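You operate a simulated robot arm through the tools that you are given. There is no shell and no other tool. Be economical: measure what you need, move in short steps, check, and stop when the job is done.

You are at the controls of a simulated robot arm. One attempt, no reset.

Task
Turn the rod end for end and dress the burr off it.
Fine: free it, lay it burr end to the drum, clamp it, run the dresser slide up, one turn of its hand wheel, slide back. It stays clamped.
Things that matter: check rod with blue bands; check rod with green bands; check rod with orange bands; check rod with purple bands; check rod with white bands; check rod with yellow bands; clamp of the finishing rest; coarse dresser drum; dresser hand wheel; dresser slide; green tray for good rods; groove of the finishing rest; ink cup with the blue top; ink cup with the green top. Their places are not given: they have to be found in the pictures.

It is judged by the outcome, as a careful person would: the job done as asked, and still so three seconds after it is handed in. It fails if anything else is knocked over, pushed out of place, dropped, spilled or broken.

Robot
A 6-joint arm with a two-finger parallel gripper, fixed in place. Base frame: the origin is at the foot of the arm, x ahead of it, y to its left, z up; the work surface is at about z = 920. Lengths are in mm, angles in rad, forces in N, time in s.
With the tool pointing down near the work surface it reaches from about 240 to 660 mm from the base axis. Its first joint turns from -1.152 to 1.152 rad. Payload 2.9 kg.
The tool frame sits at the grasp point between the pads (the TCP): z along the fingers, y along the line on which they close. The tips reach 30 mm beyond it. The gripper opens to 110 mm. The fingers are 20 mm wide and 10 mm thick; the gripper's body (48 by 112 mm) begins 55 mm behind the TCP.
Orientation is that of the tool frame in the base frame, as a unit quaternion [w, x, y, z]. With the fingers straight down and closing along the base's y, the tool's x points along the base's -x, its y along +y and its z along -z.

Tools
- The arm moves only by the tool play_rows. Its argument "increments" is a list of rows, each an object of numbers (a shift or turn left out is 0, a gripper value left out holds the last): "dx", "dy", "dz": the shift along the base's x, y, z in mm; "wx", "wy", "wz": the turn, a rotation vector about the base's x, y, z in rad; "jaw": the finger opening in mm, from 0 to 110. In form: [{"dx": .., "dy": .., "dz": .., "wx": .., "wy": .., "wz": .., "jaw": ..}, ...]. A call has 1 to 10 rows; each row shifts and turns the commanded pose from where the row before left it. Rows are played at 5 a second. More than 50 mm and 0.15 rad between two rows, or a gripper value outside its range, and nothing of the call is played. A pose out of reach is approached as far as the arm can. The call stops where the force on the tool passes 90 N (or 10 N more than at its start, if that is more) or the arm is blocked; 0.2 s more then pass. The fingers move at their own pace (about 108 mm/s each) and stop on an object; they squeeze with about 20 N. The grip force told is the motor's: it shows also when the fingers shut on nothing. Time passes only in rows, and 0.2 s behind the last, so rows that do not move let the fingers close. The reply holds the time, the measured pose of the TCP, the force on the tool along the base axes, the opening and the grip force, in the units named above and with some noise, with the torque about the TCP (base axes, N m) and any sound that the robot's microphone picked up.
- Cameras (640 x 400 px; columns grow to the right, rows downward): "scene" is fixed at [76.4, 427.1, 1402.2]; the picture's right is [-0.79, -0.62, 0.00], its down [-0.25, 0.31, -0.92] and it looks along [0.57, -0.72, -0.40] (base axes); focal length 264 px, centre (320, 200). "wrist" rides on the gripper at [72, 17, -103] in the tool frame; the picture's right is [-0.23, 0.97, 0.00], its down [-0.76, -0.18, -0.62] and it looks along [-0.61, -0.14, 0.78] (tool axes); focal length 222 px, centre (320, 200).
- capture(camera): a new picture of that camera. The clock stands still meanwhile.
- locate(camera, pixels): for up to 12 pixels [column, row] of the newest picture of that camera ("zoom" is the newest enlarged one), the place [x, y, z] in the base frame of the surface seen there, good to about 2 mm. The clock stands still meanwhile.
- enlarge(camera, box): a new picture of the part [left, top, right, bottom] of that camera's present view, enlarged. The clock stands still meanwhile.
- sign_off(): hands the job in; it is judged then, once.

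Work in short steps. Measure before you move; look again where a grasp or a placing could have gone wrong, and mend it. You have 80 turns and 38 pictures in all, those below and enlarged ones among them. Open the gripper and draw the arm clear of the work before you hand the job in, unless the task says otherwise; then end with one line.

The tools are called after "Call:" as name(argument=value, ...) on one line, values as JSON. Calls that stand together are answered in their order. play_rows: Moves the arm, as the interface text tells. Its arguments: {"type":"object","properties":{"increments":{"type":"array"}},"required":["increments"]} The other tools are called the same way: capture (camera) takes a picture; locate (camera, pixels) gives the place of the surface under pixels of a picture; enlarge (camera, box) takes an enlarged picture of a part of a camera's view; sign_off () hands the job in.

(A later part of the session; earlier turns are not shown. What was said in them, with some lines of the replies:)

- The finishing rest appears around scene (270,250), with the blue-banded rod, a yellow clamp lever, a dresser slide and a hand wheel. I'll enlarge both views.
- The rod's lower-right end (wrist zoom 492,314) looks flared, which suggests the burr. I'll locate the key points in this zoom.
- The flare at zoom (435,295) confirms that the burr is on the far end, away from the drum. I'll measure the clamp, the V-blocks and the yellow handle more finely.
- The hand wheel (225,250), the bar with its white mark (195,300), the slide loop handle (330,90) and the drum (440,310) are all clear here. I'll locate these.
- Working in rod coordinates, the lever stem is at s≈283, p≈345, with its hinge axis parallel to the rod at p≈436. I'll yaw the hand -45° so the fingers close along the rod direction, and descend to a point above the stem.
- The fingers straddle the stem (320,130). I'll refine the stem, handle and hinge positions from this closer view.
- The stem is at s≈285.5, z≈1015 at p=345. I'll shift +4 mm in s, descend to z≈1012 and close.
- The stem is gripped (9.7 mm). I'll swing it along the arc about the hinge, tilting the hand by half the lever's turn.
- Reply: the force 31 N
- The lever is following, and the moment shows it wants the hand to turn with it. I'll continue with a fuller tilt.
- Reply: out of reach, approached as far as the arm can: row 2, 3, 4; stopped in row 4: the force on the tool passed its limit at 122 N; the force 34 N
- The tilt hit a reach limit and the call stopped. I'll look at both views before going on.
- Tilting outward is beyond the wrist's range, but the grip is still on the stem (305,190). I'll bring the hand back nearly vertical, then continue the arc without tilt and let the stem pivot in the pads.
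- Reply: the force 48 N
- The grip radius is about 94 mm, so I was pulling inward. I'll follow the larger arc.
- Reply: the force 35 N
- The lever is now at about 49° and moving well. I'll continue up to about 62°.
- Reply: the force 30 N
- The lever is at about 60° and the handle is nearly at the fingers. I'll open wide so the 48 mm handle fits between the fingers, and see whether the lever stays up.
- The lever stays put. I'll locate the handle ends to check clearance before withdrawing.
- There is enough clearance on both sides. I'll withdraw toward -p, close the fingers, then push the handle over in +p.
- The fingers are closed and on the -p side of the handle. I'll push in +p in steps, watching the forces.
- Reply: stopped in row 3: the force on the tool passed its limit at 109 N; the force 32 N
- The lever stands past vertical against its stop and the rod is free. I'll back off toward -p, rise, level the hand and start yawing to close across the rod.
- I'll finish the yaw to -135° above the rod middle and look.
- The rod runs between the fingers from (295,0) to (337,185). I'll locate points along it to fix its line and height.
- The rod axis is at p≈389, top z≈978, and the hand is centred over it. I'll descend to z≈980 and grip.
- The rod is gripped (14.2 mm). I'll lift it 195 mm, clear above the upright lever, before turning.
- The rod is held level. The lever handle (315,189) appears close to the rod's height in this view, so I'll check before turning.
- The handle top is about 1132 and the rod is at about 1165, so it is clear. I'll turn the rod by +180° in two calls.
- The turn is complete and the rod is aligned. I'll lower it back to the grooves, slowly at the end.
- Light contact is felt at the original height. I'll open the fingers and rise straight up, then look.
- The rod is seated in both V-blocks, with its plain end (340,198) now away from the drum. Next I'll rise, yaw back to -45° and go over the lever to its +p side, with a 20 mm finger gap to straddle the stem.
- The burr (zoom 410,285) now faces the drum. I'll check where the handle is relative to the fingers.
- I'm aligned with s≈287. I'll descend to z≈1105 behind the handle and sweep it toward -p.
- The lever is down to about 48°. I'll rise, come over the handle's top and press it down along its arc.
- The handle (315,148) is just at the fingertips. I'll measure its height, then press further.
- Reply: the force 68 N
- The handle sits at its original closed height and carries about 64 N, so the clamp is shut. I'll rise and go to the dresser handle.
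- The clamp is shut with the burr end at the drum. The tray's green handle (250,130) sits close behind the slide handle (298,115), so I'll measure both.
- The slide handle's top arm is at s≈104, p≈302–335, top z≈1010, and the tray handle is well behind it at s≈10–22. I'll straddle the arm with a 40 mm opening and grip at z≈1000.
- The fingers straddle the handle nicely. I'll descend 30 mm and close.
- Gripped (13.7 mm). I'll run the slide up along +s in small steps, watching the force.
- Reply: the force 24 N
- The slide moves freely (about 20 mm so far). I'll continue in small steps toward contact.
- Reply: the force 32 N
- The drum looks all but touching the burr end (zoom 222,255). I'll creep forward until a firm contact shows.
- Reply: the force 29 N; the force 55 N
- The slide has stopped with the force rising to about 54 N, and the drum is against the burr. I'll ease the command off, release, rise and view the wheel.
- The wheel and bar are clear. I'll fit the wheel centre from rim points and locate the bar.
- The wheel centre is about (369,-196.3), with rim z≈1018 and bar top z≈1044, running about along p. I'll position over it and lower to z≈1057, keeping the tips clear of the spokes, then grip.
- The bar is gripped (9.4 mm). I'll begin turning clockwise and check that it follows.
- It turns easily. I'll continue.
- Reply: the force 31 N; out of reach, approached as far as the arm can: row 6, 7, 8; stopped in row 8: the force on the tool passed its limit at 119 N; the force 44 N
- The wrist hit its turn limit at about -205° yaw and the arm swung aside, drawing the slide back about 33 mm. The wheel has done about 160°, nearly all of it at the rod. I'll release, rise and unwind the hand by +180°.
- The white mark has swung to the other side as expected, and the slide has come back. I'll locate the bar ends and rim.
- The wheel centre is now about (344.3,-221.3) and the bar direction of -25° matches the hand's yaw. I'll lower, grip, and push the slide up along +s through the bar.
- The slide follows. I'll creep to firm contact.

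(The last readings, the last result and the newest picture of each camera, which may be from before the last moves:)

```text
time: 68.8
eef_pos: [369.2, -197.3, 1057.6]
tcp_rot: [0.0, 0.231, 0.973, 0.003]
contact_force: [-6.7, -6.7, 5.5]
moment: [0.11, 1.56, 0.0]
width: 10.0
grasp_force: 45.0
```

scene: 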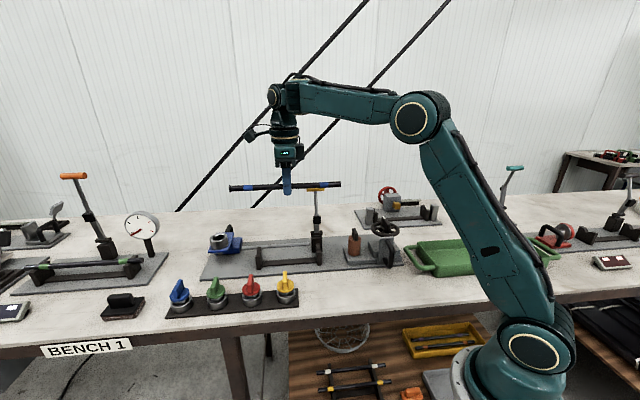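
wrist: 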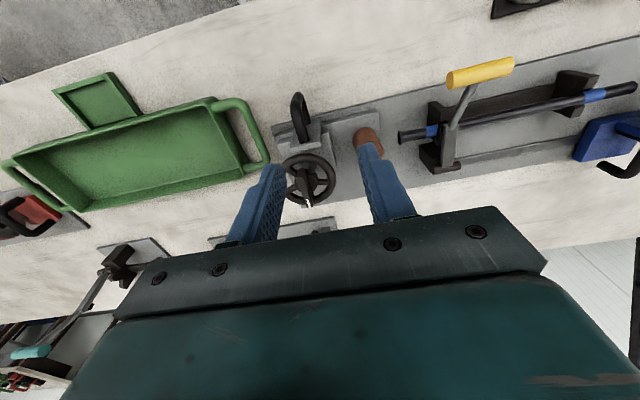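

Call:
play_rows(increments=[{"dx": 0.8, "dy": 0.8}, {"dx": 0.8, "dy": 0.8}, {"dx": 0.8, "dy": 0.8}, {}])

```text
time: 69.8
eef_pos: [370.1, -196.9, 1056.3]
tcp_rot: [0.0, 0.233, 0.973, 0.003]
contact_force: [-21.6, -21.0, 3.0]
moment: [-1.26, -0.58, -0.04]
width: 9.8
grasp_force: 44.7
```

Firm contact again (about 30 N along -s). I'll turn on, stopping at yaw about -180°, short of the wrist limit.

Call:
play_rows(increments=[{"wz": -0.1}, {"wz": -0.14}, {"wz": -0.14}, {"wz": -0.14}, {"wz": -0.14}, {"wz": -0.14}, {"wz": -0.14}, {"wz": -0.14}, {"wz": -0.14}, {"wz": -0.14}])

Call:
play_rows(increments=[{"wz": -0.14}, {"wz": -0.14}, {"wz": -0.14}, {"wz": -0.14}, {"wz": -0.14}, {"wz": -0.14}, {"wz": -0.14}, {"wz": -0.14}, {"wz": -0.14}, {}])

```text
time: 72.0
eef_pos: [372.8, -195.1, 1056.3]
tcp_rot: [0.004, 0.792, 0.61, 0.002]
contact_force: [-0.2, -21.1, -0.1]
moment: [-0.86, 0.57, 0.04]
width: 9.9
grasp_force: 44.9
```

```text
time: 74.2
eef_pos: [372.6, -197.5, 1057.4]
tcp_rot: [0.007, 1.0, 0.026, 0.003]
contact_force: [16.1, -31.8, -6.0]
moment: [-0.17, 0.19, 0.03]
width: 9.8
grasp_force: 45.3
```

About 308° is done in total. I'll release, unwind +180° above the wheel and regrip for the last part.

Call:
play_rows(increments=[{"jaw": 44}, {}, {}, {"dz": 35}, {"wz": 0.1428}, {"wz": 0.1428}, {"wz": 0.1428}, {"wz": 0.1428}, {"wz": 0.1428}, {"wz": 0.1428}])

Call:
play_rows(increments=[{"wz": 0.1428}, {"wz": 0.1428}, {"wz": 0.1428}, {"wz": 0.1428}, {"wz": 0.1428}, {"wz": 0.1428}, {"wz": 0.1428}, {"wz": 0.1428}, {"wz": 0.1428}, {"wz": 0.1428}])

Call:
play_rows(increments=[{"wz": 0.1428}, {"wz": 0.1428}, {"wz": 0.1428}, {"wz": 0.1428}, {"wz": 0.1428}, {"wz": 0.1428}, {"dz": 15}, {}])

Call:
enlarge(camera="wrist", box=[180, 40, 460, 230])

```text
time: 76.3
eef_pos: [370.1, -195.8, 1091.7]
tcp_rot: [0.004, 0.897, 0.442, 0.002]
contact_force: [0.0, -0.2, -0.9]
moment: [0.03, -0.02, 0.01]
width: 43.9
grasp_force: 0.1
```

```text
time: 78.5
eef_pos: [371.0, -194.3, 1091.3]
tcp_rot: [0.001, 0.388, 0.922, 0.003]
contact_force: [-0.7, -0.1, 0.0]
moment: [-0.05, -0.01, 0.02]
width: 44.0
grasp_force: 0.0
```

```text
time: 80.3
eef_pos: [369.1, -195.7, 1106.5]
tcp_rot: [0.0, -0.029, 1.0, 0.003]
contact_force: [0.0, -0.2, 0.0]
moment: [0.01, -0.06, 0.03]
width: 43.9
grasp_force: 0.1
```

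```text
2.11 times, centred on (320, 135) of wrist
```

zoom: 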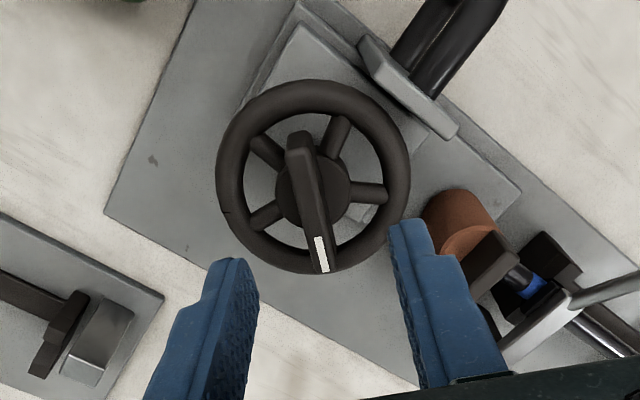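

The mark now points along about +x, with about 53° still to go. I'll measure the bar and check that the slide is still up.

Call:
locate(camera="zoom", pixels=[[300, 150], [325, 260], [312, 90], [228, 185], [398, 175], [320, 245]])

Call:
play_rows(increments=[{"dz": -25}, {"dz": -24}, {}, {"jaw": 0}, {}, {}, {}])

```text
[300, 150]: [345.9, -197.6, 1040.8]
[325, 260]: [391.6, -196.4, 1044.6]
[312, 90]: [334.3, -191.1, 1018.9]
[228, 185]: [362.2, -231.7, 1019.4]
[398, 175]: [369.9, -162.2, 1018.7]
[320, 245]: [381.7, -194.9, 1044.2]
```

```text
time: 82.0
eef_pos: [371.3, -198.3, 1058.6]
tcp_rot: [0.001, -0.024, 1.0, 0.001]
contact_force: [2.8, -41.8, -11.2]
moment: [-0.98, -0.59, -0.01]
width: 9.9
grasp_force: 45.2
```

The slide is still up and the bar is gripped. I'll turn the remaining ~53° plus a small margin (~63° total).

Call:
play_rows(increments=[{"wz": -0.1375}, {"wz": -0.1375}, {"wz": -0.1375}, {"wz": -0.1375}, {"wz": -0.1375}, {"wz": -0.1375}, {"wz": -0.1375}, {"wz": -0.1375}, {}])

Call:
play_rows(increments=[{"jaw": 44}, {}, {}, {"dz": 35}, {"dz": 30}, {}])

Call:
enlarge(camera="wrist", box=[180, 40, 460, 230])

```text
time: 84.0
eef_pos: [371.8, -197.0, 1060.3]
tcp_rot: [0.003, 0.502, 0.865, 0.003]
contact_force: [-0.6, -28.5, 15.4]
moment: [-0.99, 0.17, -0.03]
width: 9.8
grasp_force: 44.9
```

```text
time: 85.3
eef_pos: [369.4, -196.3, 1122.5]
tcp_rot: [0.002, 0.499, 0.867, 0.003]
contact_force: [-0.3, -0.4, 0.5]
moment: [0.0, -0.01, 0.02]
width: 43.9
grasp_force: 0.0
```

```text
2.11 times, centred on (320, 135) of wrist
```

zoom: 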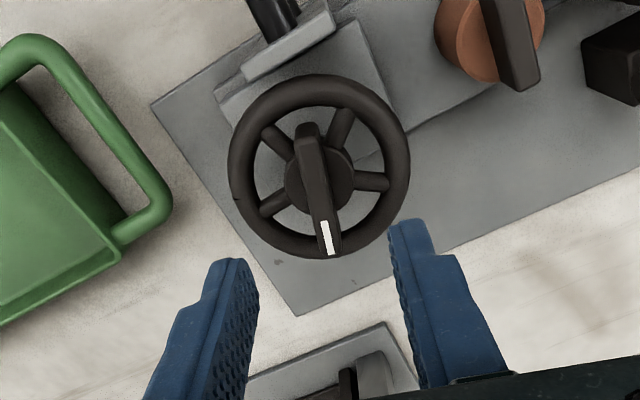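

The wheel has made a full turn and a little more. Now I'll return to the slide handle at about (318,-125) with yaw -45° and go down.

Call:
play_rows(increments=[{"dx": -17, "dy": 24, "wz": 0.132}, {"dx": -17, "dy": 24, "wz": 0.131}, {"dx": -17.5, "dy": 23.3}, {"dz": -40}, {"dz": -25}, {}])

Call:
enlarge(camera="wrist", box=[160, 60, 480, 260])

```text
time: 86.8
eef_pos: [322.6, -122.5, 1056.0]
tcp_rot: [0.001, 0.38, 0.925, 0.004]
contact_force: [-0.2, 0.4, 0.0]
moment: [-0.02, 0.0, -0.02]
width: 44.1
grasp_force: 0.1
```

```text
2.00 times, centred on (320, 160) of wrist
```

zoom: 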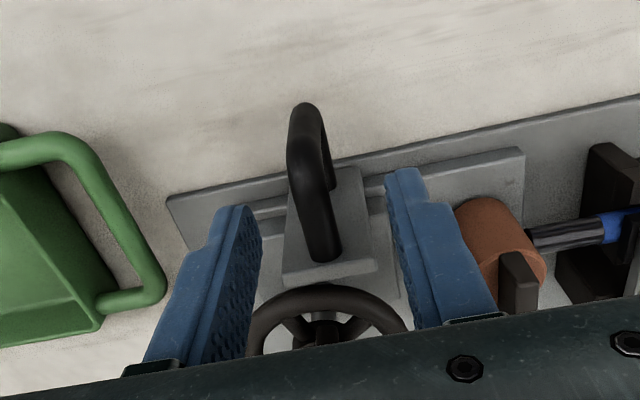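

The handle is between the fingers. I'll descend, grip and draw the slide back.

Call:
play_rows(increments=[{"dx": -2, "dy": -1, "dz": -30}, {"dz": -25}, {}, {"jaw": 0}, {}, {}, {}])

Call:
play_rows(increments=[{"dx": -3.5, "dy": -3.5}, {"dx": -4, "dy": -4}, {"dx": -4, "dy": -4}, {"dx": -4, "dy": -4}, {"dx": -4, "dy": -4}, {"dx": -3, "dy": -3}, {"dx": -1.5, "dy": -1.5}, {}])

```text
time: 88.3
eef_pos: [318.0, -125.6, 1001.8]
tcp_rot: [0.001, 0.382, 0.924, 0.002]
contact_force: [-11.6, -16.8, -6.0]
moment: [-0.91, -0.15, 0.16]
width: 14.1
grasp_force: 44.7
```

```text
time: 90.2
eef_pos: [293.8, -149.3, 1002.5]
tcp_rot: [0.003, 0.38, 0.925, 0.003]
contact_force: [19.0, -7.0, -18.5]
moment: [-0.04, 0.95, 0.13]
width: 14.1
grasp_force: 45.3
```

The slide is back at its start place. I'll release, rise clear, and inspect.

Call:
play_rows(increments=[{"dx": -0.8, "dy": -0.8}, {"jaw": 44}, {}, {"dz": 40}, {"dz": 45}, {"dz": 45}, {"dz": 45}, {}])

Call:
enlarge(camera="scene", box=[190, 190, 420, 320])

Call:
enlarge(camera="wrist", box=[260, 40, 560, 230])

```text
time: 92.0
eef_pos: [291.5, -148.8, 1177.2]
tcp_rot: [0.002, 0.381, 0.925, 0.004]
contact_force: [-0.5, 0.0, 0.4]
moment: [-0.02, 0.05, 0.01]
width: 44.0
grasp_force: 0.0
```

```text
2.78 times, centred on (305, 255) of scene
```

zoom: 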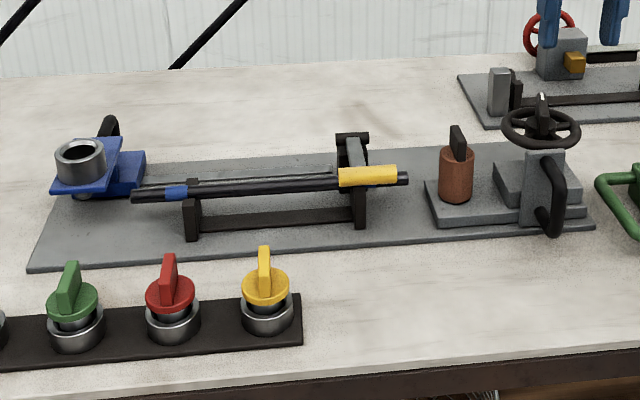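

```text
2.11 times, centred on (410, 135) of wrist
```

zoom: 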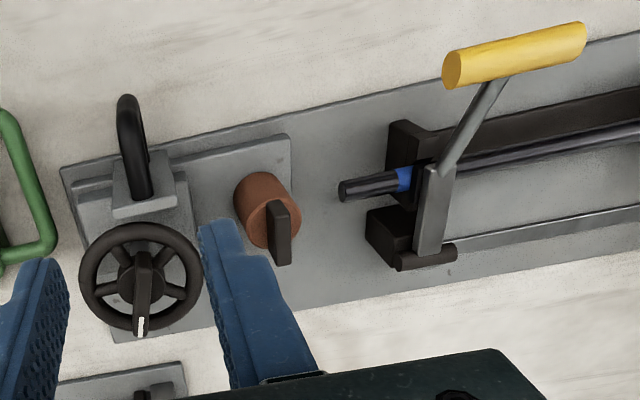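

The burr flange is gone from the drum-end of the rod (wrist zoom 342,190). The clamp is shut, the slide is back and nothing else has moved. The hand is open and clear, so I'm handing in.

Call:
sign_off()

```text
The job is handed in.
```

The rod has been turned end for end and its burr dressed off. It is still clamped and the slide is back at its start. The dressing was not one clean turn: part-way through, the slide pulled back about 33 mm. I ran it up again, and the wheel ended about 10° past a full turn. The rod may also have slid a few millimetres away from the drum under the slide's push.
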